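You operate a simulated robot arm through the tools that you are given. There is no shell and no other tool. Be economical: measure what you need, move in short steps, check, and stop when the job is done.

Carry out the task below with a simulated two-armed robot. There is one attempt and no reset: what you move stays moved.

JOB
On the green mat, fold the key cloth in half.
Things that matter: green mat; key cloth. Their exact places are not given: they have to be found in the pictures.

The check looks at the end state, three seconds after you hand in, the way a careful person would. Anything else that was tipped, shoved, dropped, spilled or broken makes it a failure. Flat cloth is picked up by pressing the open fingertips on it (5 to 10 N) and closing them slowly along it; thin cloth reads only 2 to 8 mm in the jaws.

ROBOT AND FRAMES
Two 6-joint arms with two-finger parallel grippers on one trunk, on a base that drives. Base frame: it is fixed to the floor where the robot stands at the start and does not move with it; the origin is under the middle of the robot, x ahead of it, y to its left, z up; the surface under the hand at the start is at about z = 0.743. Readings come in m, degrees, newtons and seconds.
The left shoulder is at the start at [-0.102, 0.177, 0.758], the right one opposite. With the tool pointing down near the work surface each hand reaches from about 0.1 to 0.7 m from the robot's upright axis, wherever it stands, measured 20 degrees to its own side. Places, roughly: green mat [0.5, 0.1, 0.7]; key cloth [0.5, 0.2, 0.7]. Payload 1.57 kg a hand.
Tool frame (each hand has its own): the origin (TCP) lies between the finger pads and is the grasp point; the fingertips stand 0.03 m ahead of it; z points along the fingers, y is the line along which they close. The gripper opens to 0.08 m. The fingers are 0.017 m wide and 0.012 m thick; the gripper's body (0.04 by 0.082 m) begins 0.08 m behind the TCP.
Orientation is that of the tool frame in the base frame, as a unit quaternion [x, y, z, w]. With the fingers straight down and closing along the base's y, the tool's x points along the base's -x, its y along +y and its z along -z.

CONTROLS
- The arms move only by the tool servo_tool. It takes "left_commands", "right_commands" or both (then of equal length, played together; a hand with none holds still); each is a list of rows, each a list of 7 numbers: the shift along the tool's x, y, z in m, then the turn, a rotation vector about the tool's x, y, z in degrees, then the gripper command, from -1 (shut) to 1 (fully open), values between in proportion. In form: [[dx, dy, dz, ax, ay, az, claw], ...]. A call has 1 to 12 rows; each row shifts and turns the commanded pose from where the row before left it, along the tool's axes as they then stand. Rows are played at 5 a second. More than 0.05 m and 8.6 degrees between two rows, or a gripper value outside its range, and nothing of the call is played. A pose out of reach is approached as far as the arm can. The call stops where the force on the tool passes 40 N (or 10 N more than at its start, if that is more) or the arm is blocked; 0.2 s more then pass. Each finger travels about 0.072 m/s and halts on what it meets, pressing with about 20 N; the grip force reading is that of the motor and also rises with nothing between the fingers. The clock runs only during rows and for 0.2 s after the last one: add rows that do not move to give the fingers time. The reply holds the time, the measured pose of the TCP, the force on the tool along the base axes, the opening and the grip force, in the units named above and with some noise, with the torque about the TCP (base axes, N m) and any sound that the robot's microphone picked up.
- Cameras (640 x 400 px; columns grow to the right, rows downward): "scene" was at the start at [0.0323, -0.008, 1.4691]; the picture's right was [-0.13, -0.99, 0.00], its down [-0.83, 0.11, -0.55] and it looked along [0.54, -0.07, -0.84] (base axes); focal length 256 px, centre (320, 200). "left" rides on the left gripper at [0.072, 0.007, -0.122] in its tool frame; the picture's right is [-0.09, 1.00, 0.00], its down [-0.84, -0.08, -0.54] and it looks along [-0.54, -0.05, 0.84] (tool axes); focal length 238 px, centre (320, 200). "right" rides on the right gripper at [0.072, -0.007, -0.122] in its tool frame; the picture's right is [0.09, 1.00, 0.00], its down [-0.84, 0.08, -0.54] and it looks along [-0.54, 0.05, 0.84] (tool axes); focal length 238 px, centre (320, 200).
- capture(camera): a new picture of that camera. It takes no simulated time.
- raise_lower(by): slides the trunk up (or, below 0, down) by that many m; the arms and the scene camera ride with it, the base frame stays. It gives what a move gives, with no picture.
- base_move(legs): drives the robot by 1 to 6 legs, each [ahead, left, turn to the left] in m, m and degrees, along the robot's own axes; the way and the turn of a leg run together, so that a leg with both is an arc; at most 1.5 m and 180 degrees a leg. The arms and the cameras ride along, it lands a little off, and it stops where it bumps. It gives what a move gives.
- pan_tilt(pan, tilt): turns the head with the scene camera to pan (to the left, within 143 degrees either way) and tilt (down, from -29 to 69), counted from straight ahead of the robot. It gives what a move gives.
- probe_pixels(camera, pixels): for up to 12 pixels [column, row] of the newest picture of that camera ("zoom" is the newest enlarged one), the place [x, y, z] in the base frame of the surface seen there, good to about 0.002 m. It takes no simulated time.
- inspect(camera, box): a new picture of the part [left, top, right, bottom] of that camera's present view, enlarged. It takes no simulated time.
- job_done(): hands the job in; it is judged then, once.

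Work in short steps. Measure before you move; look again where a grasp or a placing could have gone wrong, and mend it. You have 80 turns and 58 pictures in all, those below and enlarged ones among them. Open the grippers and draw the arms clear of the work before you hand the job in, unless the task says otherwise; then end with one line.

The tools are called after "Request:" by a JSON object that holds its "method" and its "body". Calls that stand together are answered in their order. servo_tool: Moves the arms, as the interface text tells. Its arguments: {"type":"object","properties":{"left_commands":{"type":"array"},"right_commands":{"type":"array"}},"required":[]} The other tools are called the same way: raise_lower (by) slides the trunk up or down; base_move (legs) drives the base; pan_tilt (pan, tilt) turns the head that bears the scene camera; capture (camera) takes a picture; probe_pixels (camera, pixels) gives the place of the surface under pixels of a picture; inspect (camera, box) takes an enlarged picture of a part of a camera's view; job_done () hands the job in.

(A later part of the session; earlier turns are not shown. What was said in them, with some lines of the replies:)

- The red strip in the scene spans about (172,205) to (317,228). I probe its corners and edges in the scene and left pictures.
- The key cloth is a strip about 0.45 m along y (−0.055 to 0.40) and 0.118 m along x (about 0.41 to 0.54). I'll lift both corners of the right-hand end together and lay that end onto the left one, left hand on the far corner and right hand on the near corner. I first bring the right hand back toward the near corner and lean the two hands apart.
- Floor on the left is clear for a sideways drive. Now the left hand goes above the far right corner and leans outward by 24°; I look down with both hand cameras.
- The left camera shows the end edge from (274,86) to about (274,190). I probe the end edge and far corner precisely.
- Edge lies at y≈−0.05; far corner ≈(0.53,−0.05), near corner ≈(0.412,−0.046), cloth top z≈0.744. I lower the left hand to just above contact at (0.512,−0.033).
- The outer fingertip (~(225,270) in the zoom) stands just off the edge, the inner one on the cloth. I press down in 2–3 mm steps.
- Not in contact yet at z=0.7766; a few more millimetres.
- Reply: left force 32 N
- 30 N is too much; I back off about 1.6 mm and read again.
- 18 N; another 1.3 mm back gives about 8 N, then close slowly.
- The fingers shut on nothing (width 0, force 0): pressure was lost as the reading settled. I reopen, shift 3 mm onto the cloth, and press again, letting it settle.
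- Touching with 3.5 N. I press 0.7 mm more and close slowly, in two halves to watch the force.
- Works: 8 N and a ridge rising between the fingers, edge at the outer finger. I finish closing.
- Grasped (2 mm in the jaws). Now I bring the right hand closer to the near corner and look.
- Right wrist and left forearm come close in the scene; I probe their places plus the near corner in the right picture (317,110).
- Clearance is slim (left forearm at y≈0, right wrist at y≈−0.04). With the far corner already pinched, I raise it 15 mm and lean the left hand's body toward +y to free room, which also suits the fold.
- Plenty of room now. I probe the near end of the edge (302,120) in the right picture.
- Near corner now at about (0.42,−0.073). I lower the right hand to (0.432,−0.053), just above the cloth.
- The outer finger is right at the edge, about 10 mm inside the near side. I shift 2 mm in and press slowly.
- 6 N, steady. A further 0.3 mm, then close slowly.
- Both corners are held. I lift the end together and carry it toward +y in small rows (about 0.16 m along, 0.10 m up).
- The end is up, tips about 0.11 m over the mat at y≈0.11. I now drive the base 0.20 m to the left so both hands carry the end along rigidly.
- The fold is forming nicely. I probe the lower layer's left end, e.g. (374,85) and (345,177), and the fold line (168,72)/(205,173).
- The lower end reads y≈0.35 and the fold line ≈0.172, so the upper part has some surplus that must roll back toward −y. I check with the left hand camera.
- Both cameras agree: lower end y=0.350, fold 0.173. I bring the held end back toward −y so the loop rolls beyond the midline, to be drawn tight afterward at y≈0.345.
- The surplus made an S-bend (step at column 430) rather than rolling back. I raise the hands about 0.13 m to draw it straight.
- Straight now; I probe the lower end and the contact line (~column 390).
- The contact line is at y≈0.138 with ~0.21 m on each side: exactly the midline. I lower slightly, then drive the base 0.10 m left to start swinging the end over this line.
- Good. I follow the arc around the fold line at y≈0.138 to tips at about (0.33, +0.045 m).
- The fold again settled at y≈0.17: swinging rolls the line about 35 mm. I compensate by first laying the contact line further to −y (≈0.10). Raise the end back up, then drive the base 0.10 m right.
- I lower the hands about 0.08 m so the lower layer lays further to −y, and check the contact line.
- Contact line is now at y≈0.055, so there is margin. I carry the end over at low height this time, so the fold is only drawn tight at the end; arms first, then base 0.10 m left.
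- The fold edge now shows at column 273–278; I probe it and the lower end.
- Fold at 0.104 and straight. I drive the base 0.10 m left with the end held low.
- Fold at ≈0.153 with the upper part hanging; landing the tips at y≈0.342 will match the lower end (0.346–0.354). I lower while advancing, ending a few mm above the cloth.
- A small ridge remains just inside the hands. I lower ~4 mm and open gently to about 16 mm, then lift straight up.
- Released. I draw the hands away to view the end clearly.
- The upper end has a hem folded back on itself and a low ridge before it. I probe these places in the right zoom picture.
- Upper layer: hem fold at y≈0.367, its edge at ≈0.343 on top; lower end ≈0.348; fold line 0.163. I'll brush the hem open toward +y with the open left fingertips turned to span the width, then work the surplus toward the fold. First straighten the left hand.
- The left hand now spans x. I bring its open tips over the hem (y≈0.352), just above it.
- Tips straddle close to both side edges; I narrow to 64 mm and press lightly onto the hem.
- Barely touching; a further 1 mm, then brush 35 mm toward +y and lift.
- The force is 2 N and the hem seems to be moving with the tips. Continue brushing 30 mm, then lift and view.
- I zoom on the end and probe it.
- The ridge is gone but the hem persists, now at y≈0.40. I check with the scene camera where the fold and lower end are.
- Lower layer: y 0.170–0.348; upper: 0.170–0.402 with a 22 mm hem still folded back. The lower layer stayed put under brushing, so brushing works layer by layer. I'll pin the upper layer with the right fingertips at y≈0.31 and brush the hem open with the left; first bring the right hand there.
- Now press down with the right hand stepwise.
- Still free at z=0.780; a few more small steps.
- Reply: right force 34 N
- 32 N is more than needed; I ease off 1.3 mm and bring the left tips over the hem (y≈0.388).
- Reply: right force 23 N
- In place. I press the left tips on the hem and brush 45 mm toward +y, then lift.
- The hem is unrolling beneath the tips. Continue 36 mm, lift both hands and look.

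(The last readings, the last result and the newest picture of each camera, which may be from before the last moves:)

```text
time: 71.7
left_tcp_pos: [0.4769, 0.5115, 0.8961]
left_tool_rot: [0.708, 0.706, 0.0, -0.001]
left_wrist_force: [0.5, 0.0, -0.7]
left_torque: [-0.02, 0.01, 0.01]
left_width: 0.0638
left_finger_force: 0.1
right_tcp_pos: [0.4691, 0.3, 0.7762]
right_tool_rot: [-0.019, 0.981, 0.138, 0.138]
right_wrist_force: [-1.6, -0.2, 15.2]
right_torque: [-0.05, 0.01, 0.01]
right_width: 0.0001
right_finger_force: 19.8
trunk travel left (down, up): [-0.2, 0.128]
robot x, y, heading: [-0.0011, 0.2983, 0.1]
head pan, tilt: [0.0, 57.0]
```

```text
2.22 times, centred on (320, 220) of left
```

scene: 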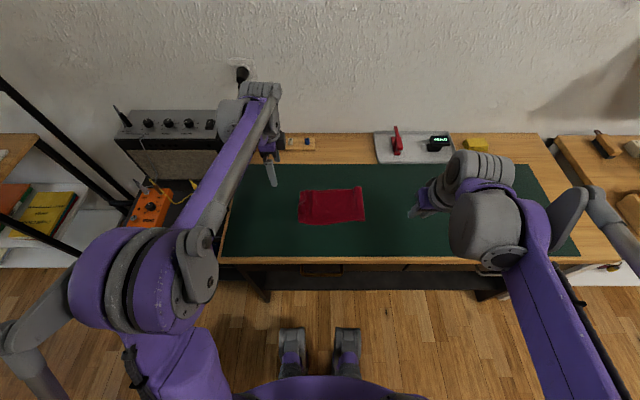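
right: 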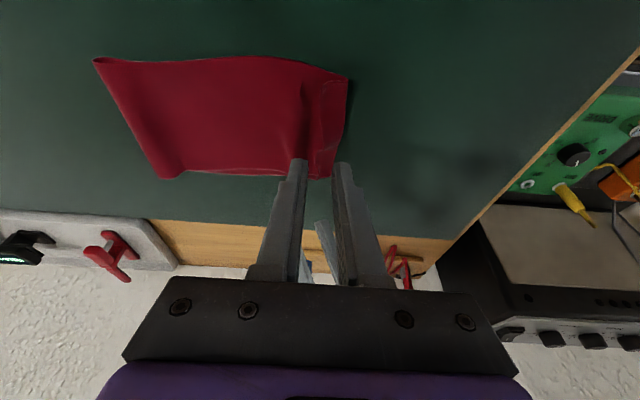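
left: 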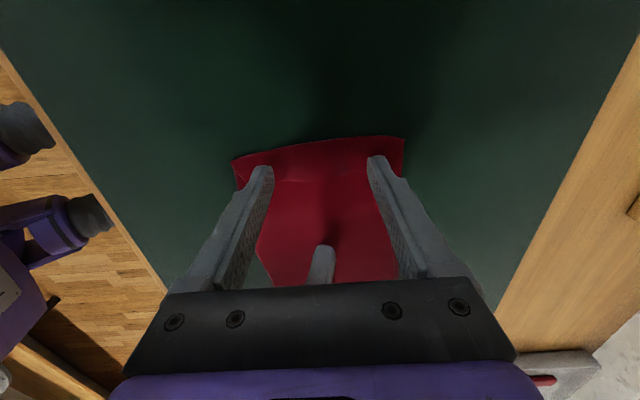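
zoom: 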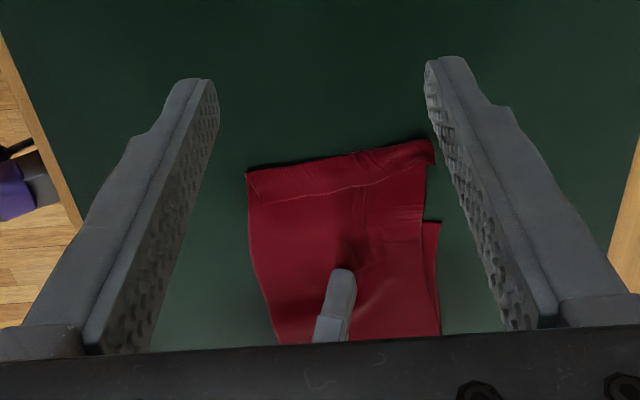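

The tail hem stays creased but small; the main thing is that the upper layer must go back toward −y. I lift the right hand away and bring the left tips above the upper layer near the fold (y≈0.225).

Request:
{"method": "servo_tool", "body": {"right_commands": [[-0.011, 0.0106, -0.037, 0, 0, 0, -1], [-0.011, 0.0106, -0.037, 0, 0, 0, -1], [-0.011, 0.0106, -0.037, 0, 0, 0, -1], [0.0288, -0.0313, -0.0176, 0, 0, 0, -1], [0.0288, -0.0313, -0.0176, 0, 0, 0, -1], [0.0288, -0.0313, -0.0176, 0, 0, 0, -1], [0.0288, -0.0313, -0.0176, 0, 0, 0, -1], [0.0288, -0.0313, -0.0176, 0, 0, 0, -1], [0, 0, 0, 0, 0, 0, -1], [0, 0, 0, 0, 0, 0, -1], [0, 0, 0, 0, 0, 0, -1], [0, 0, 0, 0, 0, 0, -1]], "left_commands": [[0, 0, 0, 0, 0, 0, 0.6], [0, 0, 0, 0, 0, 0, 0.6], [0, 0, 0, 0, 0, 0, 0.6], [0, 0, 0, 0, 0, 0, 0.6], [-0.041, 0, 0.0137, 0, 0, 0, 0.6], [-0.041, 0, 0.0137, 0, 0, 0, 0.6], [-0.041, 0, 0.0137, 0, 0, 0, 0.6], [-0.041, 0, 0.0137, 0, 0, 0, 0.6], [-0.041, 0, 0.0137, 0, 0, 0, 0.6], [-0.041, 0, 0.0137, 0, 0, 0, 0.6], [-0.041, 0, 0.0137, 0, 0, 0, 0.6], [0, 0, 0, 0, 0, 0, 0.6]]}}

Request:
{"method": "inspect", "body": {"camera": "scene", "box": [270, 160, 390, 240]}}

```text
time: 74.3
left_tcp_pos: [0.4779, 0.2254, 0.7991]
left_tool_rot: [0.708, 0.707, 0.0, 0.0]
left_wrist_force: [-0.2, -0.8, -0.1]
left_torque: [-0.02, 0.03, 0.01]
left_width: 0.0641
left_finger_force: 0.0
right_tcp_pos: [0.3175, 0.1256, 0.8977]
right_tool_rot: [-0.019, 0.981, 0.138, 0.138]
right_wrist_force: [1.0, -0.7, 1.6]
right_torque: [-0.01, 0.03, 0.01]
right_width: 0.0001
right_finger_force: 20.0
trunk travel left (down, up): [-0.2, 0.128]
robot x, y, heading: [0.0001, 0.3007, -0.1]
head pan, tilt: [0.0, 57.0]
```

```text
5.00 times, centred on (330, 200) of scene
```

zoom: 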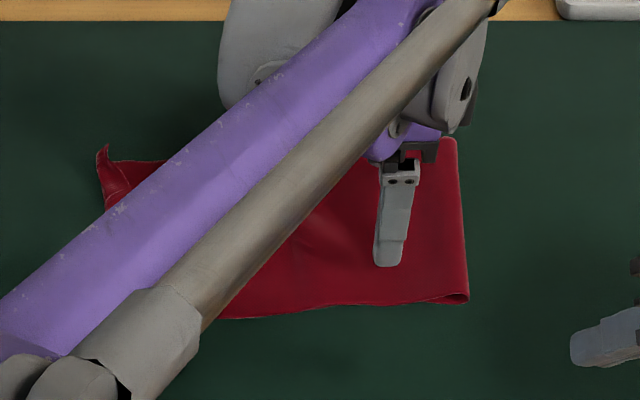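

I press to about 5 N and drag the upper layer 10 mm as a test.

Request:
{"method": "servo_tool", "body": {"left_commands": [[0, 0, 0.01, 0, 0, 0, 0.6], [0, 0, 0.008, 0, 0, 0, 0.6], [0, 0, 0.004, 0, 0, 0, 0.6], [0, 0, 0.0015, 0, 0, 0, 0.6], [0, 0, 0, 0, 0, 0, 0.6], [-0.005, 0, 0, 0, 0, 0, 0.6], [-0.005, 0, 0, 0, 0, 0, 0.6]]}}

```text
time: 75.9
left_tcp_pos: [0.4792, 0.2148, 0.7759]
left_tool_rot: [0.708, 0.706, 0.0, 0.0]
left_wrist_force: [-0.1, 0.7, 1.4]
left_torque: [0.03, 0.05, 0.02]
left_width: 0.0638
left_finger_force: 0.0
right_tcp_pos: [0.3171, 0.1266, 0.8978]
right_tool_rot: [-0.018, 0.981, 0.138, 0.138]
right_wrist_force: [0.3, -0.6, 0.4]
right_torque: [-0.06, -0.02, -0.02]
right_width: 0.0
right_finger_force: 19.9
trunk travel left (down, up): [-0.2, 0.128]
robot x, y, heading: [-0.0013, 0.2997, -0.3]
head pan, tilt: [0.0, 57.0]
```

Light contact (1.4 N, 0.7 N drag). A little more pressure and drag on to y≈0.16, then view.

Request:
{"method": "servo_tool", "body": {"left_commands": [[-0.003, 0, 0.0004, 0, 0, 0, 0.6], [-0.006, 0, 0, 0, 0, 0, 0.6], [-0.006, 0, 0, 0, 0, 0, 0.6], [-0.006, 0, 0, 0, 0, 0, 0.6], [-0.006, 0, 0, 0, 0, 0, 0.6], [-0.006, 0, 0, 0, 0, 0, 0.6], [-0.006, 0, 0, 0, 0, 0, 0.6], [-0.006, 0, 0, 0, 0, 0, 0.6], [-0.006, 0, 0, 0, 0, 0, 0.6]]}}

Request:
{"method": "capture", "body": {"camera": "left"}}

```text
time: 77.9
left_tcp_pos: [0.4784, 0.1646, 0.7745]
left_tool_rot: [0.708, 0.706, -0.001, 0.0]
left_wrist_force: [0.0, 2.9, 6.5]
left_torque: [0.09, 0.23, -0.09]
left_width: 0.064
left_finger_force: 0.1
right_tcp_pos: [0.3181, 0.1266, 0.8989]
right_tool_rot: [-0.018, 0.981, 0.137, 0.138]
right_wrist_force: [-0.5, -0.3, -0.5]
right_torque: [0.03, -0.01, 0.0]
right_width: 0.0002
right_finger_force: 19.9
trunk travel left (down, up): [-0.2, 0.128]
robot x, y, heading: [0.0023, 0.2954, 0.0]
head pan, tilt: [0.0, 57.0]
```

```text
8 pictures are left
```

left: 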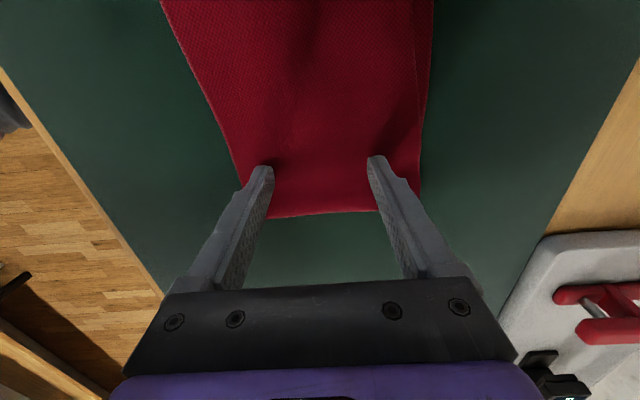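

The fold moved with the tips and lies flat. I probe the fold line and layer edges seen here.

Request:
{"method": "probe_pixels", "body": {"camera": "left", "pixels": [[275, 212], [322, 210], [370, 206], [418, 188], [300, 150], [300, 80], [300, 5], [428, 60], [190, 60], [322, 216]]}}

Request:
{"method": "servo_tool", "body": {"left_commands": [[0, 0, -0.02, 0, 0, 0, 0.6], [0, 0, -0.04, 0, 0, 0, 0.6], [0.03, 0, -0.04, 0, 0, 0, 0.6], [0.04, 0, -0.02, 0, 0, 0, 0.6], [0.045, 0, 0, 0, 0, 0, 0.6], [0.045, 0, 0, 0, 0, 0, 0.6], [0.045, 0, 0, 0, 0, 0, 0.6], [0.045, 0, 0, 0, 0, 0, 0.6], [0.045, 0, 0, 0, 0, 0, 0.6], [0.04, 0, 0, 0, 0, 0, 0.6], [0, 0, 0, 0, 0, 0, 0.6]]}}

Request:
{"method": "inspect", "body": {"camera": "scene", "box": [270, 160, 390, 240]}}

```text
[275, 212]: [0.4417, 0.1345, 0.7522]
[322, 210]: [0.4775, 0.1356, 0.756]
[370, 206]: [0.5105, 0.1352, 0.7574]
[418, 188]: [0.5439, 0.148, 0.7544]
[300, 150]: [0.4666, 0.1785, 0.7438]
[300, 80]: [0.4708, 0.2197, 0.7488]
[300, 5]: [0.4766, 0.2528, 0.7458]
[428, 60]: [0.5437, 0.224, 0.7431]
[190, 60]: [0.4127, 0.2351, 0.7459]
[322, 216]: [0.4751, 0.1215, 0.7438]
```

```text
time: 80.3
left_tcp_pos: [0.4782, 0.4983, 0.8917]
left_tool_rot: [0.707, 0.707, 0.0, 0.0]
left_wrist_force: [0.2, -0.1, -0.4]
left_torque: [-0.02, -0.03, 0.01]
left_width: 0.0639
left_finger_force: 0.0
right_tcp_pos: [0.3178, 0.1258, 0.8983]
right_tool_rot: [-0.018, 0.981, 0.137, 0.138]
right_wrist_force: [0.2, 0.2, 0.3]
right_torque: [0.02, -0.01, 0.03]
right_width: 0.0
right_finger_force: 20.3
trunk travel left (down, up): [-0.2, 0.128]
robot x, y, heading: [-0.0066, 0.298, -0.1]
head pan, tilt: [0.0, 57.0]
```

```text
5.00 times, centred on (330, 200) of scene
```

zoom: 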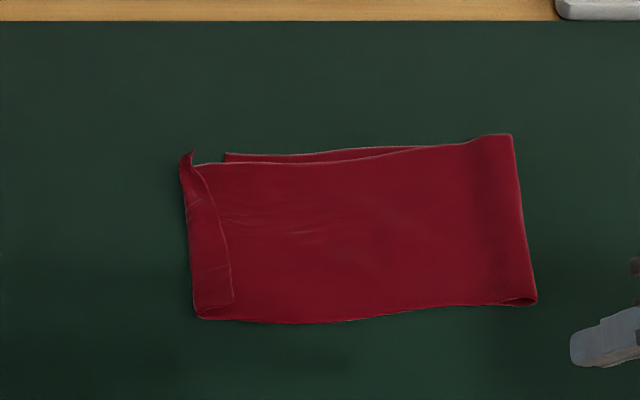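

Excellent: the drag worked. I measure both ends and the fold again.

Request:
{"method": "probe_pixels", "body": {"camera": "zoom", "pixels": [[186, 170], [190, 230], [198, 312], [208, 180], [228, 240], [230, 298], [227, 156], [508, 140], [520, 220], [532, 298], [187, 154]]}}

```text
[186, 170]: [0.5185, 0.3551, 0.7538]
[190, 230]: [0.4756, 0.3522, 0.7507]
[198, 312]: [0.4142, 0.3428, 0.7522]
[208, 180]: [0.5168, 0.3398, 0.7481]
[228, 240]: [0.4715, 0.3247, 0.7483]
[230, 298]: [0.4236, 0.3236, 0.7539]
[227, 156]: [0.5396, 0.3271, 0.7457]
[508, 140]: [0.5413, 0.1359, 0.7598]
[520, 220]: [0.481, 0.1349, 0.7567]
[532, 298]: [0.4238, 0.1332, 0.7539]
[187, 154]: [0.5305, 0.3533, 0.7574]
```

Fold 0.135; lower end 0.327; upper end (hem fold) 0.352, hem edge ≈0.325–0.34. I try flipping the hem by moving the fingertips, barely touching, from behind its free edge toward +y.

Request:
{"method": "servo_tool", "body": {"left_commands": [[-0.0386, 0, 0.0184, 0, 0, 0, 0.6], [-0.0386, 0, 0.0184, 0, 0, 0, 0.6], [-0.0386, 0, 0.0184, 0, 0, 0, 0.6], [-0.0386, 0, 0.0184, 0, 0, 0, 0.6], [-0.0386, 0, 0.0114, 0, 0, 0, 0.6], [0, 0, 0.012, 0, 0, 0, 0.6], [0, 0, 0.01, 0, 0, 0, 0.6], [0, 0, 0.0055, 0, 0, 0, 0.6], [0, 0, 0.001, 0, 0, 0, 0.6], [0, 0, 0, 0, 0, 0, 0.6]]}}

```text
time: 82.5
left_tcp_pos: [0.478, 0.3057, 0.7805]
left_tool_rot: [0.708, 0.707, -0.001, 0.0]
left_wrist_force: [-0.8, 0.3, 0.2]
left_torque: [0.01, 0.02, 0.0]
left_width: 0.0638
left_finger_force: 0.0
right_tcp_pos: [0.3177, 0.1252, 0.8985]
right_tool_rot: [-0.018, 0.981, 0.138, 0.138]
right_wrist_force: [0.2, -0.3, 0.2]
right_torque: [-0.03, -0.02, 0.03]
right_width: 0.0
right_finger_force: 20.0
trunk travel left (down, up): [-0.2, 0.128]
robot x, y, heading: [-0.0014, 0.2989, -0.0]
head pan, tilt: [0.0, 57.0]
```

Down another 3 mm, then sweep +y gently.

Request:
{"method": "servo_tool", "body": {"left_commands": [[0, 0, 0.003, 0, 0, 0, 0.6], [0, 0, 0.0004, 0, 0, 0, 0.6], [0.005, 0, 0, 0, 0, 0, 0.6], [0.005, 0, 0, 0, 0, 0, 0.6], [0.005, 0, 0, 0, 0, 0, 0.6], [0.005, 0, 0, 0, 0, 0, 0.6], [0.005, 0, 0, 0, 0, 0, 0.6], [0.005, 0, 0, 0, 0, 0, 0.6]]}}

Request:
{"method": "inspect", "body": {"camera": "left", "box": [210, 110, 430, 290]}}

```text
time: 84.3
left_tcp_pos: [0.4788, 0.3351, 0.7786]
left_tool_rot: [0.707, 0.707, 0.0, 0.0]
left_wrist_force: [-0.3, 0.2, -0.1]
left_torque: [-0.01, -0.03, 0.0]
left_width: 0.064
left_finger_force: 0.1
right_tcp_pos: [0.3187, 0.1258, 0.8985]
right_tool_rot: [-0.019, 0.981, 0.137, 0.137]
right_wrist_force: [0.4, 1.0, 0.4]
right_torque: [0.02, -0.01, 0.01]
right_width: 0.0
right_finger_force: 20.0
trunk travel left (down, up): [-0.2, 0.128]
robot x, y, heading: [0.0019, 0.2969, -0.0]
head pan, tilt: [0.0, 57.0]
```

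```text
2.22 times, centred on (320, 200) of left
```

zoom: 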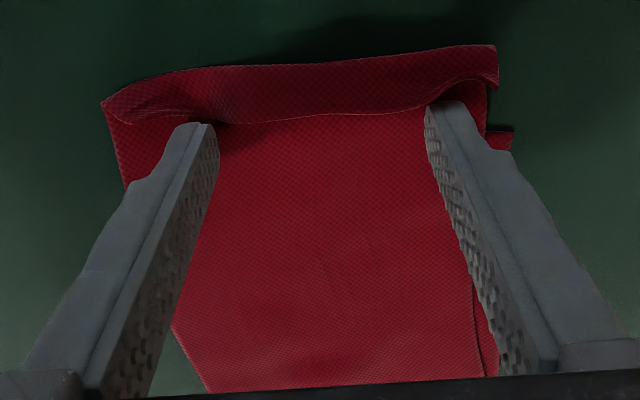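

The tips have caught the free edge and the hem is standing up. I continue the sweep 60 mm.

Request:
{"method": "servo_tool", "body": {"left_commands": [[0.006, 0, 0, 0, 0, 0, 0.6], [0.006, 0, 0, 0, 0, 0, 0.6], [0.006, 0, 0, 0, 0, 0, 0.6], [0.006, 0, 0, 0, 0, 0, 0.6], [0.006, 0, 0, 0, 0, 0, 0.6], [0.006, 0, 0, 0, 0, 0, 0.6], [0.006, 0, 0, 0, 0, 0, 0.6], [0.006, 0, 0, 0, 0, 0, 0.6], [0.006, 0, 0, 0, 0, 0, 0.6], [0, 0, 0, 0, 0, 0, 0.6]]}}

Request:
{"method": "inspect", "body": {"camera": "left", "box": [210, 110, 430, 290]}}

```text
time: 86.5
left_tcp_pos: [0.4773, 0.3915, 0.779]
left_tool_rot: [0.708, 0.706, -0.001, -0.001]
left_wrist_force: [0.0, 0.5, -0.5]
left_torque: [0.01, -0.05, 0.02]
left_width: 0.064
left_finger_force: 0.1
right_tcp_pos: [0.3177, 0.126, 0.8987]
right_tool_rot: [-0.019, 0.981, 0.138, 0.137]
right_wrist_force: [0.1, 0.1, 0.4]
right_torque: [-0.01, -0.02, -0.03]
right_width: 0.0
right_finger_force: 20.1
trunk travel left (down, up): [-0.2, 0.128]
robot x, y, heading: [0.0012, 0.3013, -0.4]
head pan, tilt: [0.0, 57.0]
```

```text
2.22 times, centred on (320, 200) of left
```

zoom: 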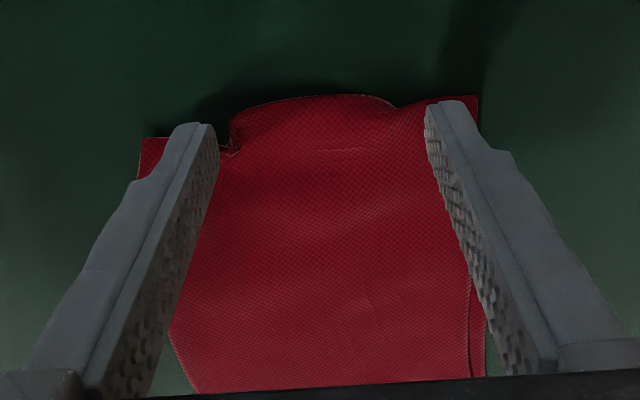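

The hem has opened out. I lift, return near the fold (y≈0.22), press lightly and drag the upper layer −y again.

Request:
{"method": "servo_tool", "body": {"left_commands": [[0, 0, -0.03, 0, 0, 0, 0.6], [-0.043, 0, 0, 0, 0, 0, 0.6], [-0.043, 0, 0, 0, 0, 0, 0.6], [-0.043, 0, 0, 0, 0, 0, 0.6], [-0.043, 0, 0, 0, 0, 0, 0.6], [0, 0, 0.015, 0, 0, 0, 0.6], [0, 0, 0.012, 0, 0, 0, 0.6], [0, 0, 0.005, 0, 0, 0, 0.6], [0, 0, 0.0015, 0, 0, 0, 0.6], [0, 0, 0, 0, 0, 0, 0.6], [0, 0, 0, 0, 0, 0, 0.6]]}}

```text
time: 88.9
left_tcp_pos: [0.477, 0.216, 0.7769]
left_tool_rot: [0.708, 0.706, 0.0, 0.0]
left_wrist_force: [1.0, -4.0, 13.2]
left_torque: [-0.13, 0.42, 0.18]
left_width: 0.0639
left_finger_force: 0.0
right_tcp_pos: [0.3172, 0.1258, 0.8997]
right_tool_rot: [-0.019, 0.98, 0.138, 0.14]
right_wrist_force: [0.6, 0.6, -0.1]
right_torque: [-0.03, -0.03, -0.03]
right_width: 0.0
right_finger_force: 20.1
trunk travel left (down, up): [-0.2, 0.128]
robot x, y, heading: [-0.0011, 0.3006, -0.2]
head pan, tilt: [0.0, 57.0]
```

13 N; ease 0.8 mm, then drag 70 mm and raise the hand clear.

Request:
{"method": "servo_tool", "body": {"left_commands": [[0, 0, -0.0008, 0, 0, 0, 0.6], [-0.007, 0, 0, 0, 0, 0, 0.6], [-0.007, 0, 0, 0, 0, 0, 0.6], [-0.007, 0, 0, 0, 0, 0, 0.6], [-0.007, 0, 0, 0, 0, 0, 0.6], [-0.007, 0, 0, 0, 0, 0, 0.6], [-0.007, 0, 0, 0, 0, 0, 0.6], [-0.007, 0, 0, 0, 0, 0, 0.6], [-0.007, 0, 0, 0, 0, 0, 0.6], [-0.007, 0, 0, 0, 0, 0, 0.6], [0, 0, 0, 0, 0, 0, 0.6]]}}

Request:
{"method": "servo_tool", "body": {"left_commands": [[0, 0, -0.02, 0, 0, 0, 0.6], [0, 0, -0.04, 0, 0, 0, 0.6], [0.03, 0, -0.04, 0, 0, 0, 0.6], [0.045, 0, -0.01, 0, 0, 0, 0.6], [0.045, 0, 0, 0, 0, 0, 0.6], [0.045, 0, 0, 0, 0, 0, 0.6], [0.045, 0, 0, 0, 0, 0, 0.6], [0.045, 0, 0, 0, 0, 0, 0.6], [0.045, 0, 0, 0, 0, 0, 0.6], [0.045, 0, 0, 0, 0, 0, 0.6], [0, 0, 0, 0, 0, 0, 0.6]]}}

Request:
{"method": "inspect", "body": {"camera": "scene", "box": [270, 160, 390, 240]}}

```text
time: 91.3
left_tcp_pos: [0.4785, 0.1545, 0.7761]
left_tool_rot: [0.708, 0.707, 0.0, 0.001]
left_wrist_force: [-0.8, 1.7, 4.8]
left_torque: [0.06, 0.12, -0.07]
left_width: 0.0642
left_finger_force: 0.2
right_tcp_pos: [0.3172, 0.1263, 0.8986]
right_tool_rot: [-0.019, 0.981, 0.137, 0.137]
right_wrist_force: [0.1, 0.3, 0.2]
right_torque: [-0.01, -0.02, -0.03]
right_width: 0.0
right_finger_force: 19.4
trunk travel left (down, up): [-0.2, 0.128]
robot x, y, heading: [0.0014, 0.2956, 0.0]
head pan, tilt: [0.0, 57.0]
```

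```text
time: 93.7
left_tcp_pos: [0.4759, 0.4979, 0.8861]
left_tool_rot: [0.707, 0.707, 0.0, -0.001]
left_wrist_force: [-0.1, -0.2, 1.2]
left_torque: [0.02, -0.02, 0.0]
left_width: 0.0638
left_finger_force: 0.2
right_tcp_pos: [0.3184, 0.1249, 0.898]
right_tool_rot: [-0.018, 0.981, 0.138, 0.137]
right_wrist_force: [-0.5, -0.7, -0.1]
right_torque: [-0.01, 0.01, -0.01]
right_width: 0.0
right_finger_force: 20.4
trunk travel left (down, up): [-0.2, 0.128]
robot x, y, heading: [0.0024, 0.295, -0.3]
head pan, tilt: [0.0, 57.0]
```

```text
5.00 times, centred on (330, 200) of scene
```

zoom: 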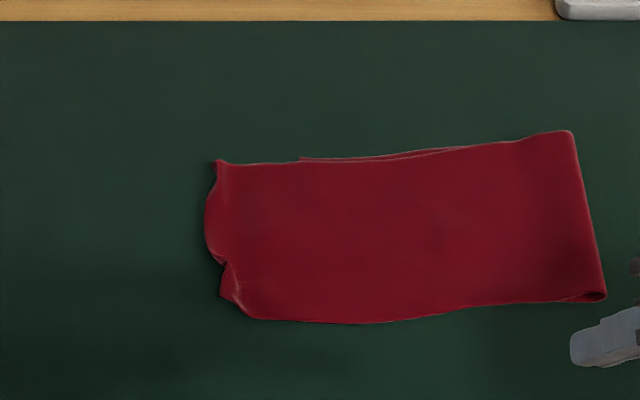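

Request:
{"method": "probe_pixels", "body": {"camera": "zoom", "pixels": [[220, 166], [209, 220], [226, 264], [226, 285], [250, 314], [300, 159], [312, 159], [570, 136], [586, 215], [602, 292], [230, 290], [400, 230]]}}

```text
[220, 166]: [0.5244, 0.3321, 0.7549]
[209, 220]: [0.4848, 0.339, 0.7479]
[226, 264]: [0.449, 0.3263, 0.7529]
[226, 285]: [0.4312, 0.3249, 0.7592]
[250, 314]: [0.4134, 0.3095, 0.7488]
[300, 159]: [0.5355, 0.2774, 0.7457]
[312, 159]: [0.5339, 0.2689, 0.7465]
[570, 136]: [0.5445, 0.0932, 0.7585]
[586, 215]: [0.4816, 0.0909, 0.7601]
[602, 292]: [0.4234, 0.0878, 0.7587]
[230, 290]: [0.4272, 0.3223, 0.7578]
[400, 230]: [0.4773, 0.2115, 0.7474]
```

Fold 0.091, lower end ≈0.277, upper end ≈0.335 with the hem gone: this time both layers slid together. The part of the upper layer beyond y 0.277 lies on the mat, so I'll press there and push it −y, then smooth the slack into the fold.

Request:
{"method": "servo_tool", "body": {"left_commands": [[-0.043, 0.0005, 0.024, 0, 0, 0, 0.8], [-0.043, 0.0005, 0.024, 0, 0, 0, 0.8], [-0.043, 0.0005, 0.024, 0, 0, 0, 0.8], [-0.043, 0.0005, 0.024, 0, 0, 0, 0.8], [0, 0, 0.01, 0, 0, 0, 0.8], [0, 0, 0.003, 0, 0, 0, 0.8], [0, 0, 0.001, 0, 0, 0, 0.8], [0, 0, 0, 0, 0, 0, 0.8], [0, 0, 0, 0, 0, 0, 0.8]]}}

```text
time: 95.7
left_tcp_pos: [0.4806, 0.3299, 0.7764]
left_tool_rot: [0.708, 0.707, 0.0, 0.0]
left_wrist_force: [0.7, -0.5, 0.7]
left_torque: [-0.02, -0.01, 0.0]
left_width: 0.0716
left_finger_force: 0.0
right_tcp_pos: [0.3178, 0.1261, 0.8981]
right_tool_rot: [-0.018, 0.981, 0.137, 0.138]
right_wrist_force: [0.3, 0.2, -0.6]
right_torque: [-0.01, -0.01, 0.0]
right_width: 0.0
right_finger_force: 19.8
trunk travel left (down, up): [-0.2, 0.128]
robot x, y, heading: [-0.0018, 0.3004, -0.2]
head pan, tilt: [0.0, 57.0]
```

Press 1.2 mm more and push 45 mm toward −y.

Request:
{"method": "servo_tool", "body": {"left_commands": [[0, 0, 0.001, 0, 0, 0, 0.8], [0, 0, 0.0006, 0, 0, 0, 0.8], [0, 0, 0, 0, 0, 0, 0.8], [-0.0065, 0, 0, 0, 0, 0, 0.8], [-0.0065, 0, 0, 0, 0, 0, 0.8], [-0.0065, 0, 0, 0, 0, 0, 0.8], [-0.0065, 0, 0, 0, 0, 0, 0.8], [-0.0065, 0, 0, 0, 0, 0, 0.8], [-0.0065, 0, 0, 0, 0, 0, 0.8], [-0.0065, 0, 0, 0, 0, 0, 0.8], [0, 0, 0, 0, 0, 0, 0.8]]}}

Request:
{"method": "capture", "body": {"camera": "left"}}

```text
time: 98.1
left_tcp_pos: [0.48, 0.2837, 0.7743]
left_tool_rot: [0.708, 0.706, 0.001, 0.0]
left_wrist_force: [0.4, 4.3, 10.2]
left_torque: [0.09, 0.32, -0.12]
left_width: 0.0719
left_finger_force: 0.0
right_tcp_pos: [0.3171, 0.1271, 0.8989]
right_tool_rot: [-0.019, 0.981, 0.138, 0.138]
right_wrist_force: [-0.3, -0.4, 0.0]
right_torque: [-0.01, 0.0, -0.02]
right_width: 0.0
right_finger_force: 19.6
trunk travel left (down, up): [-0.2, 0.128]
robot x, y, heading: [-0.0018, 0.3003, -0.3]
head pan, tilt: [0.0, 57.0]
```

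```text
3 pictures are left
```

left: 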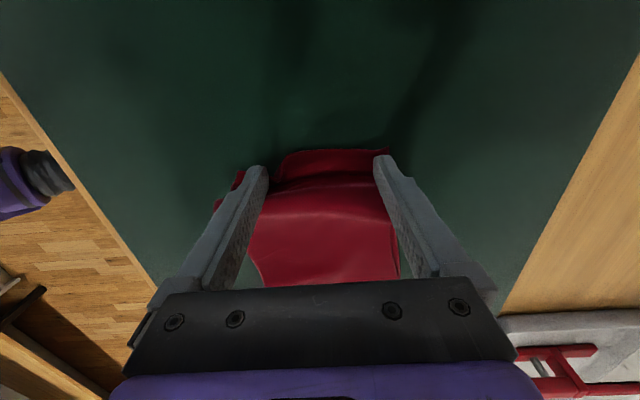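

The end moved with the tips and a wave stands before them (row ~215). I probe it.

Request:
{"method": "probe_pixels", "body": {"camera": "left", "pixels": [[290, 157], [335, 152], [385, 151], [238, 175], [320, 175], [320, 195], [320, 215], [320, 235], [320, 260], [320, 280]]}}

```text
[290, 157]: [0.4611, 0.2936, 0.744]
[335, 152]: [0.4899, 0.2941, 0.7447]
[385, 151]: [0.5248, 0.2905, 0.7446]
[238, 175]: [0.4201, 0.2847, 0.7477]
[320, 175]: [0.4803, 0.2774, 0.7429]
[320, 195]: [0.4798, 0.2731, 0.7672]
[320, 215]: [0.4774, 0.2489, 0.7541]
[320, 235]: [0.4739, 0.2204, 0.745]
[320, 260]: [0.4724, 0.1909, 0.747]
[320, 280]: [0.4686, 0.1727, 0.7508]
```

Upper end now y≈0.285–0.294, matching the lower end (≈0.277); the slack is a wave at y≈0.25–0.27. With the left tips pinning the end, the right hand (leaned further aside) will smooth the wave toward the fold.

Request:
{"method": "servo_tool", "body": {"right_commands": [[0, 0, 0, -8, 0, 0, -1], [0, 0, 0, -8, 0, 0, -1], [-0.0202, 0.0063, 0.0308, 0, 0, 0, -1], [-0.0202, 0.0063, 0.0308, 0, 0, 0, -1], [-0.0202, 0.0063, 0.0308, 0, 0, 0, -1], [-0.0202, 0.0063, 0.0308, 0, 0, 0, -1], [-0.0202, 0.0063, 0.0308, 0, 0, 0, -1], [-0.0202, 0.0063, 0.0308, 0, 0, 0, -1], [0, 0, 0, 0, 0, 0, -1], [0, 0, 0, 0, 0, 0, -1]]}}

```text
time: 100.0
left_tcp_pos: [0.4807, 0.2851, 0.7734]
left_tool_rot: [0.705, 0.709, 0.0, 0.0]
left_wrist_force: [-0.1, 2.3, 0.0]
left_torque: [0.21, 0.87, 0.15]
left_width: 0.0509
left_finger_force: 3.3
right_tcp_pos: [0.4716, 0.2547, 0.8021]
right_tool_rot: [-0.038, 0.951, 0.275, 0.133]
right_wrist_force: [-5.0, -1.9, 15.3]
right_torque: [0.08, -0.32, 0.0]
right_width: 0.0
right_finger_force: 19.4
trunk travel left (down, up): [-0.2, 0.128]
robot x, y, heading: [-0.0, 0.2978, -0.1]
head pan, tilt: [0.0, 57.0]
stopped in row 9 (right hand): the force on the tool passed its limit at 53 N (the readings are from after the stop); the commanded pose is now the measured one
```

The right hand bumped the left fingers; I back it out along the same path and lift the left straight up.

Request:
{"method": "servo_tool", "body": {"right_commands": [[0.01, -0.003, -0.0154, 0, 0, 0, -1], [0.0202, -0.0063, -0.0308, 0, 0, 0, -1], [0.0202, -0.0063, -0.0308, 0, 0, 0, -1], [0.0202, -0.0063, -0.0308, 0, 0, 0, -1], [0.0202, -0.0063, -0.0308, 0, 0, 0, -1], [0.0202, -0.0063, -0.0308, 0, 0, 0, -1], [0, 0, 0, 0, 0, 0, -1]], "left_commands": [[0, 0, 0, 0, 0, 0, 0.4], [0, 0, 0, 0, 0, 0, 0.4], [0, 0, 0, 0, 0, 0, 0.4], [0, 0, -0.01, 0, 0, 0, 0.4], [0, 0, -0.03, 0, 0, 0, 0.6], [0, 0, -0.04, 0, 0, 0, 0.6], [0.04, 0, -0.02, 0, 0, 0, 0.6]]}}

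Request:
{"method": "capture", "body": {"camera": "left"}}

```text
time: 101.6
left_tcp_pos: [0.4827, 0.3266, 0.8726]
left_tool_rot: [0.706, 0.708, -0.001, 0.0]
left_wrist_force: [-0.4, -0.1, -0.7]
left_torque: [0.01, 0.03, 0.04]
left_width: 0.0638
left_finger_force: 0.0
right_tcp_pos: [0.3317, 0.1357, 0.8904]
right_tool_rot: [-0.038, 0.952, 0.273, 0.134]
right_wrist_force: [1.1, 0.3, 0.8]
right_torque: [0.01, 0.03, -0.04]
right_width: 0.0002
right_finger_force: 20.0
trunk travel left (down, up): [-0.2, 0.128]
robot x, y, heading: [-0.0007, 0.2987, -0.3]
head pan, tilt: [0.0, 57.0]
```

```text
2 pictures are left
```

left: 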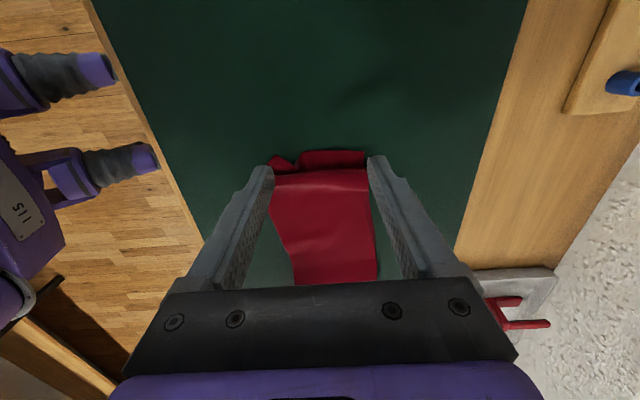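

Request:
{"method": "probe_pixels", "body": {"camera": "left", "pixels": [[320, 154], [360, 153], [275, 163], [320, 166], [320, 174], [320, 182], [320, 195], [320, 215], [320, 235], [320, 255], [320, 275], [374, 215]]}}

```text
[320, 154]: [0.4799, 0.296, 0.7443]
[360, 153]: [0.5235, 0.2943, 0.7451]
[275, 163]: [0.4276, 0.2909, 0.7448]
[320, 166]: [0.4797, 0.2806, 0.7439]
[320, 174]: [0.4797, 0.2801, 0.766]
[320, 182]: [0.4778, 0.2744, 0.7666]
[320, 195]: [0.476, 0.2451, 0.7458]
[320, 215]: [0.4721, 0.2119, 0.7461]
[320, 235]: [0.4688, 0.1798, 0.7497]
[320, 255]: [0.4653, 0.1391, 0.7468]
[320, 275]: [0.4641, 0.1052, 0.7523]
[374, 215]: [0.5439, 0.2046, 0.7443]
```

The end sits at y≈0.295 and the wave at ≈0.277. I pin both layers' ends with the left tips at y≈0.283 and bring the right tip to y≈0.20, well clear, to draw the slack toward the fold.

Request:
{"method": "servo_tool", "body": {"left_commands": [[-0.0145, -0.0009, 0.0275, 0, 0, 0, 0.6], [-0.0145, -0.0009, 0.0275, 0, 0, 0, 0.6], [-0.0145, -0.0009, 0.0275, 0, 0, 0, 0.6], [0, 0, 0.01, 0, 0, 0, 0.6], [0, 0, 0.003, 0, 0, 0, 0.6], [0, 0, 0.0025, 0, 0, 0, 0.6], [0, 0, 0, 0, 0, 0, 0.6], [0, 0, 0, 0, 0, 0, 0.6]], "right_commands": [[-0.0218, -0.0034, 0.0273, 0, 0, 0, -1], [-0.0218, -0.0034, 0.0273, 0, 0, 0, -1], [-0.0218, -0.0034, 0.0273, 0, 0, 0, -1], [-0.0218, -0.0034, 0.0273, 0, 0, 0, -1], [-0.0218, -0.0034, 0.0273, 0, 0, 0, -1], [0.0033, -0.0061, 0.0098, 0, 0, 0, -1], [0.0011, -0.002, 0.0033, 0, 0, 0, -1], [0, 0, 0, 0, 0, 0, -1]]}}

```text
time: 103.4
left_tcp_pos: [0.4779, 0.2797, 0.7756]
left_tool_rot: [0.705, 0.709, 0.001, 0.0]
left_wrist_force: [1.1, 0.5, 10.6]
left_torque: [-0.11, -0.35, -0.02]
left_width: 0.0642
left_finger_force: 0.4
right_tcp_pos: [0.47, 0.1931, 0.7846]
right_tool_rot: [-0.039, 0.952, 0.273, 0.134]
right_wrist_force: [0.1, -0.3, 0.1]
right_torque: [0.01, 0.02, -0.02]
right_width: 0.0
right_finger_force: 20.0
trunk travel left (down, up): [-0.2, 0.128]
robot x, y, heading: [-0.0021, 0.2996, -0.3]
head pan, tilt: [0.0, 57.0]
```

Left pins with 10.6 N. The right descends to touch.

Request:
{"method": "servo_tool", "body": {"right_commands": [[0.0006, -0.001, 0.0016, 0, 0, 0, -1], [0.0006, -0.001, 0.0016, 0, 0, 0, -1], [0.0003, -0.0005, 0.0008, 0, 0, 0, -1], [0.0003, -0.0005, 0.0008, 0, 0, 0, -1], [0, 0, 0, 0, 0, 0, -1], [0, 0, 0, 0, 0, 0, -1]]}}

```text
time: 104.8
left_tcp_pos: [0.4778, 0.2803, 0.7759]
left_tool_rot: [0.706, 0.709, 0.0, 0.001]
left_wrist_force: [2.7, -0.7, 12.4]
left_torque: [-0.09, -0.38, -0.01]
left_width: 0.0642
left_finger_force: 0.1
right_tcp_pos: [0.4716, 0.1932, 0.7789]
right_tool_rot: [-0.038, 0.952, 0.274, 0.133]
right_wrist_force: [0.6, -0.4, -0.1]
right_torque: [0.02, -0.01, -0.02]
right_width: 0.0
right_finger_force: 20.2
trunk travel left (down, up): [-0.2, 0.128]
robot x, y, heading: [-0.0008, 0.2975, -0.1]
head pan, tilt: [0.0, 57.0]
```

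Still just free; I descend 2 mm more while then dragging 80 mm toward the fold, and lift.

Request:
{"method": "servo_tool", "body": {"right_commands": [[0.0004, -0.0007, 0.0012, 0, 0, 0, -1], [0.0003, -0.0006, 0.001, 0, 0, 0, -1], [5e-05, -0.0069, -0.004, 0, 0, 0, -1], [5e-05, -0.0069, -0.004, 0, 0, 0, -1], [5e-05, -0.0069, -0.004, 0, 0, 0, -1], [5e-05, -0.0069, -0.004, 0, 0, 0, -1], [5e-05, -0.0069, -0.004, 0, 0, 0, -1], [5e-05, -0.0069, -0.004, 0, 0, 0, -1], [5e-05, -0.0069, -0.004, 0, 0, 0, -1], [5e-05, -0.0069, -0.004, 0, 0, 0, -1], [5e-05, -0.0069, -0.004, 0, 0, 0, -1], [5e-05, -0.0069, -0.004, 0, 0, 0, -1]]}}

Request:
{"method": "inspect", "body": {"camera": "left", "box": [200, 120, 440, 290]}}

```text
time: 106.5
left_tcp_pos: [0.4778, 0.2816, 0.7765]
left_tool_rot: [0.705, 0.709, 0.001, 0.001]
left_wrist_force: [-0.6, 0.1, 0.0]
left_torque: [0.0, -0.02, -0.05]
left_width: 0.0639
left_finger_force: 0.0
right_tcp_pos: [0.4702, 0.1524, 0.775]
right_tool_rot: [-0.038, 0.95, 0.28, 0.133]
right_wrist_force: [-2.7, 4.7, 21.5]
right_torque: [0.31, 0.09, 0.04]
right_width: 0.0
right_finger_force: 19.7
trunk travel left (down, up): [-0.2, 0.128]
robot x, y, heading: [-0.0017, 0.2967, 0.1]
head pan, tilt: [0.0, 57.0]
stopped in row 8 (right hand): the force on the tool passed its limit at 41 N (the readings are from after the stop); the commanded pose is now the measured one
```

```text
2.35 times, centred on (320, 205) of left
```

zoom: 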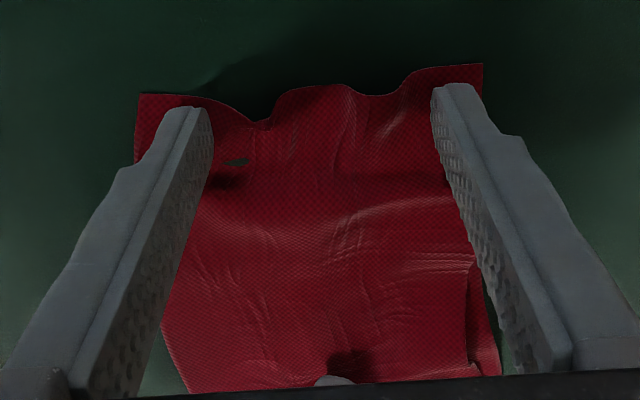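

The slack wave is drawn out. I probe the ends from this view, then lift both hands clear.

Request:
{"method": "probe_pixels", "body": {"camera": "zoom", "pixels": [[145, 98], [260, 125], [320, 90], [380, 95], [475, 70], [480, 290], [480, 330], [470, 230], [320, 200], [320, 300]]}}

Request:
{"method": "servo_tool", "body": {"right_commands": [[-0.0028, 0.0051, -0.0082, 0, 0, 0, -1], [-0.0055, 0.0102, -0.0163, 0, 0, 0, -1], [-0.011, 0.02, -0.0326, 0, 0, 0, -1], [0.0288, -0.02, -0.025, 0, 0, 0, -1], [0.0288, -0.02, -0.025, 0, 0, 0, -1], [0.0288, -0.02, -0.025, 0, 0, 0, -1], [0.0288, -0.02, -0.025, 0, 0, 0, -1], [0, 0, 0, 0, 0, 0, -1]], "left_commands": [[0, 0, -0.01, 0, 0, 0, 0.6], [0, 0, -0.03, 0, 0, 0, 0.6], [0.01, 0, -0.04, 0, 0, 0, 0.6], [0.045, 0, -0.01, 0, 0, 0, 0.6], [0.045, 0, 0, 0, 0, 0, 0.6], [0.045, 0, 0, 0, 0, 0, 0.6], [0.045, 0, 0, 0, 0, 0, 0.6], [0.03, 0, 0, 0, 0, 0, 0.6]]}}

Request:
{"method": "inspect", "body": {"camera": "scene", "box": [280, 160, 400, 240]}}

```text
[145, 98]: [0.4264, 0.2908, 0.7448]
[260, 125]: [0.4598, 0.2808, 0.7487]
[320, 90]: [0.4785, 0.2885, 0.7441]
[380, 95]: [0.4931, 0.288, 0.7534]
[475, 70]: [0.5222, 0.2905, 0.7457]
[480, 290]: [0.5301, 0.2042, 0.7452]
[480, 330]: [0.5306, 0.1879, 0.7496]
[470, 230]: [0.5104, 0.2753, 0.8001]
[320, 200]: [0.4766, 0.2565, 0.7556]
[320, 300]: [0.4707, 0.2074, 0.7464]
```

```text
time: 108.3
left_tcp_pos: [0.477, 0.5022, 0.8656]
left_tool_rot: [0.706, 0.709, 0.0, 0.0]
left_wrist_force: [0.0, 0.5, -0.1]
left_torque: [-0.01, -0.01, -0.02]
left_width: 0.0639
left_finger_force: 0.0
right_tcp_pos: [0.3475, 0.0323, 0.8491]
right_tool_rot: [-0.039, 0.951, 0.277, 0.134]
right_wrist_force: [-0.5, -0.9, 0.5]
right_torque: [0.0, 0.01, 0.01]
right_width: 0.0
right_finger_force: 20.2
trunk travel left (down, up): [-0.2, 0.128]
robot x, y, heading: [0.0012, 0.2953, -0.3]
head pan, tilt: [0.0, 57.0]
```

```text
5.00 times, centred on (340, 200) of scene
5 turns are left
```

zoom: 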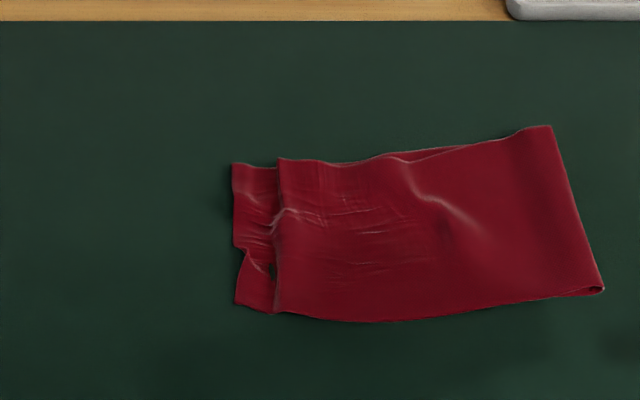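

I probe this view: the step at column ~278, the outer end at ~235, and the fold.

Request:
{"method": "probe_pixels", "body": {"camera": "zoom", "pixels": [[237, 175], [240, 295], [255, 200], [277, 190], [283, 190], [276, 280], [284, 280], [300, 230], [545, 132], [575, 215], [600, 288], [445, 205]]}}

```text
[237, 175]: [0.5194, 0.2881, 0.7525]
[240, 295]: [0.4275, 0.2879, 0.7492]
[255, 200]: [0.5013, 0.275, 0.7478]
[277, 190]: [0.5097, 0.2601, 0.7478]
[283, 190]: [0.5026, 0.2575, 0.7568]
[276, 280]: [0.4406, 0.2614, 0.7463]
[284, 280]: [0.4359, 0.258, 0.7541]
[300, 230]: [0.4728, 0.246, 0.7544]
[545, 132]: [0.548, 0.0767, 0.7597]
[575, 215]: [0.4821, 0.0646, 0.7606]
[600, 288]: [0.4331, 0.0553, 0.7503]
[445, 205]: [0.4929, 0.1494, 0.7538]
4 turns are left
```

The folded packet spans y≈0.065–0.29 (≈0.225 m, half of the ~0.43 m strip), ends within about 3 cm and flat to ~1 cm. No pictures remain, so I stop here: open the grippers and draw both arms up and clear.

Request:
{"method": "servo_tool", "body": {"right_commands": [[0.02, -0.01, -0.03, 0, 0, 0, 0], [0.02, -0.01, -0.03, 0, 0, 0, 1], [0.01, -0.01, -0.03, 0, 0, 0, 1], [0, 0, 0, 0, 0, 0, 1]], "left_commands": [[0.01, 0, -0.03, 0, 0, 0, 1], [0, 0, -0.03, 0, 0, 0, 1], [0, 0, -0.02, 0, 0, 0, 1], [0, 0, 0, 0, 0, 0, 1]]}}

```text
time: 109.3
left_tcp_pos: [0.4768, 0.5127, 0.9454]
left_tool_rot: [0.706, 0.708, 0.001, 0.0]
left_wrist_force: [0.1, 0.6, 0.9]
left_torque: [0.0, -0.01, 0.0]
left_width: 0.0799
left_finger_force: 0.0
right_tcp_pos: [0.2817, -0.0431, 0.8962]
right_tool_rot: [-0.038, 0.951, 0.277, 0.134]
right_wrist_force: [0.0, 0.6, -0.6]
right_torque: [-0.02, 0.02, 0.03]
right_width: 0.08
right_finger_force: 0.1
trunk travel left (down, up): [-0.2, 0.128]
robot x, y, heading: [0.0053, 0.2998, -0.1]
head pan, tilt: [0.0, 57.0]
3 turns are left
```

Both hands are open and clear of the work; I hand the job in.

Request:
{"method": "job_done", "body": {}}

```text
The job is handed in.
```

I folded the key cloth in half on the green mat and handed the job in, but the fold is not neat. The folded cloth is about 0.225 m long, against about 0.216 m for an exact half. The two ends look about 3 cm apart, and there is a step of about 1 cm near the open end. I had no pictures left to tell whether that step is a small pleat or the edge of the upper layer. The hands bumped each other once while I was smoothing the cloth. The last views showed nothing else moved, though they covered only part of the bench.
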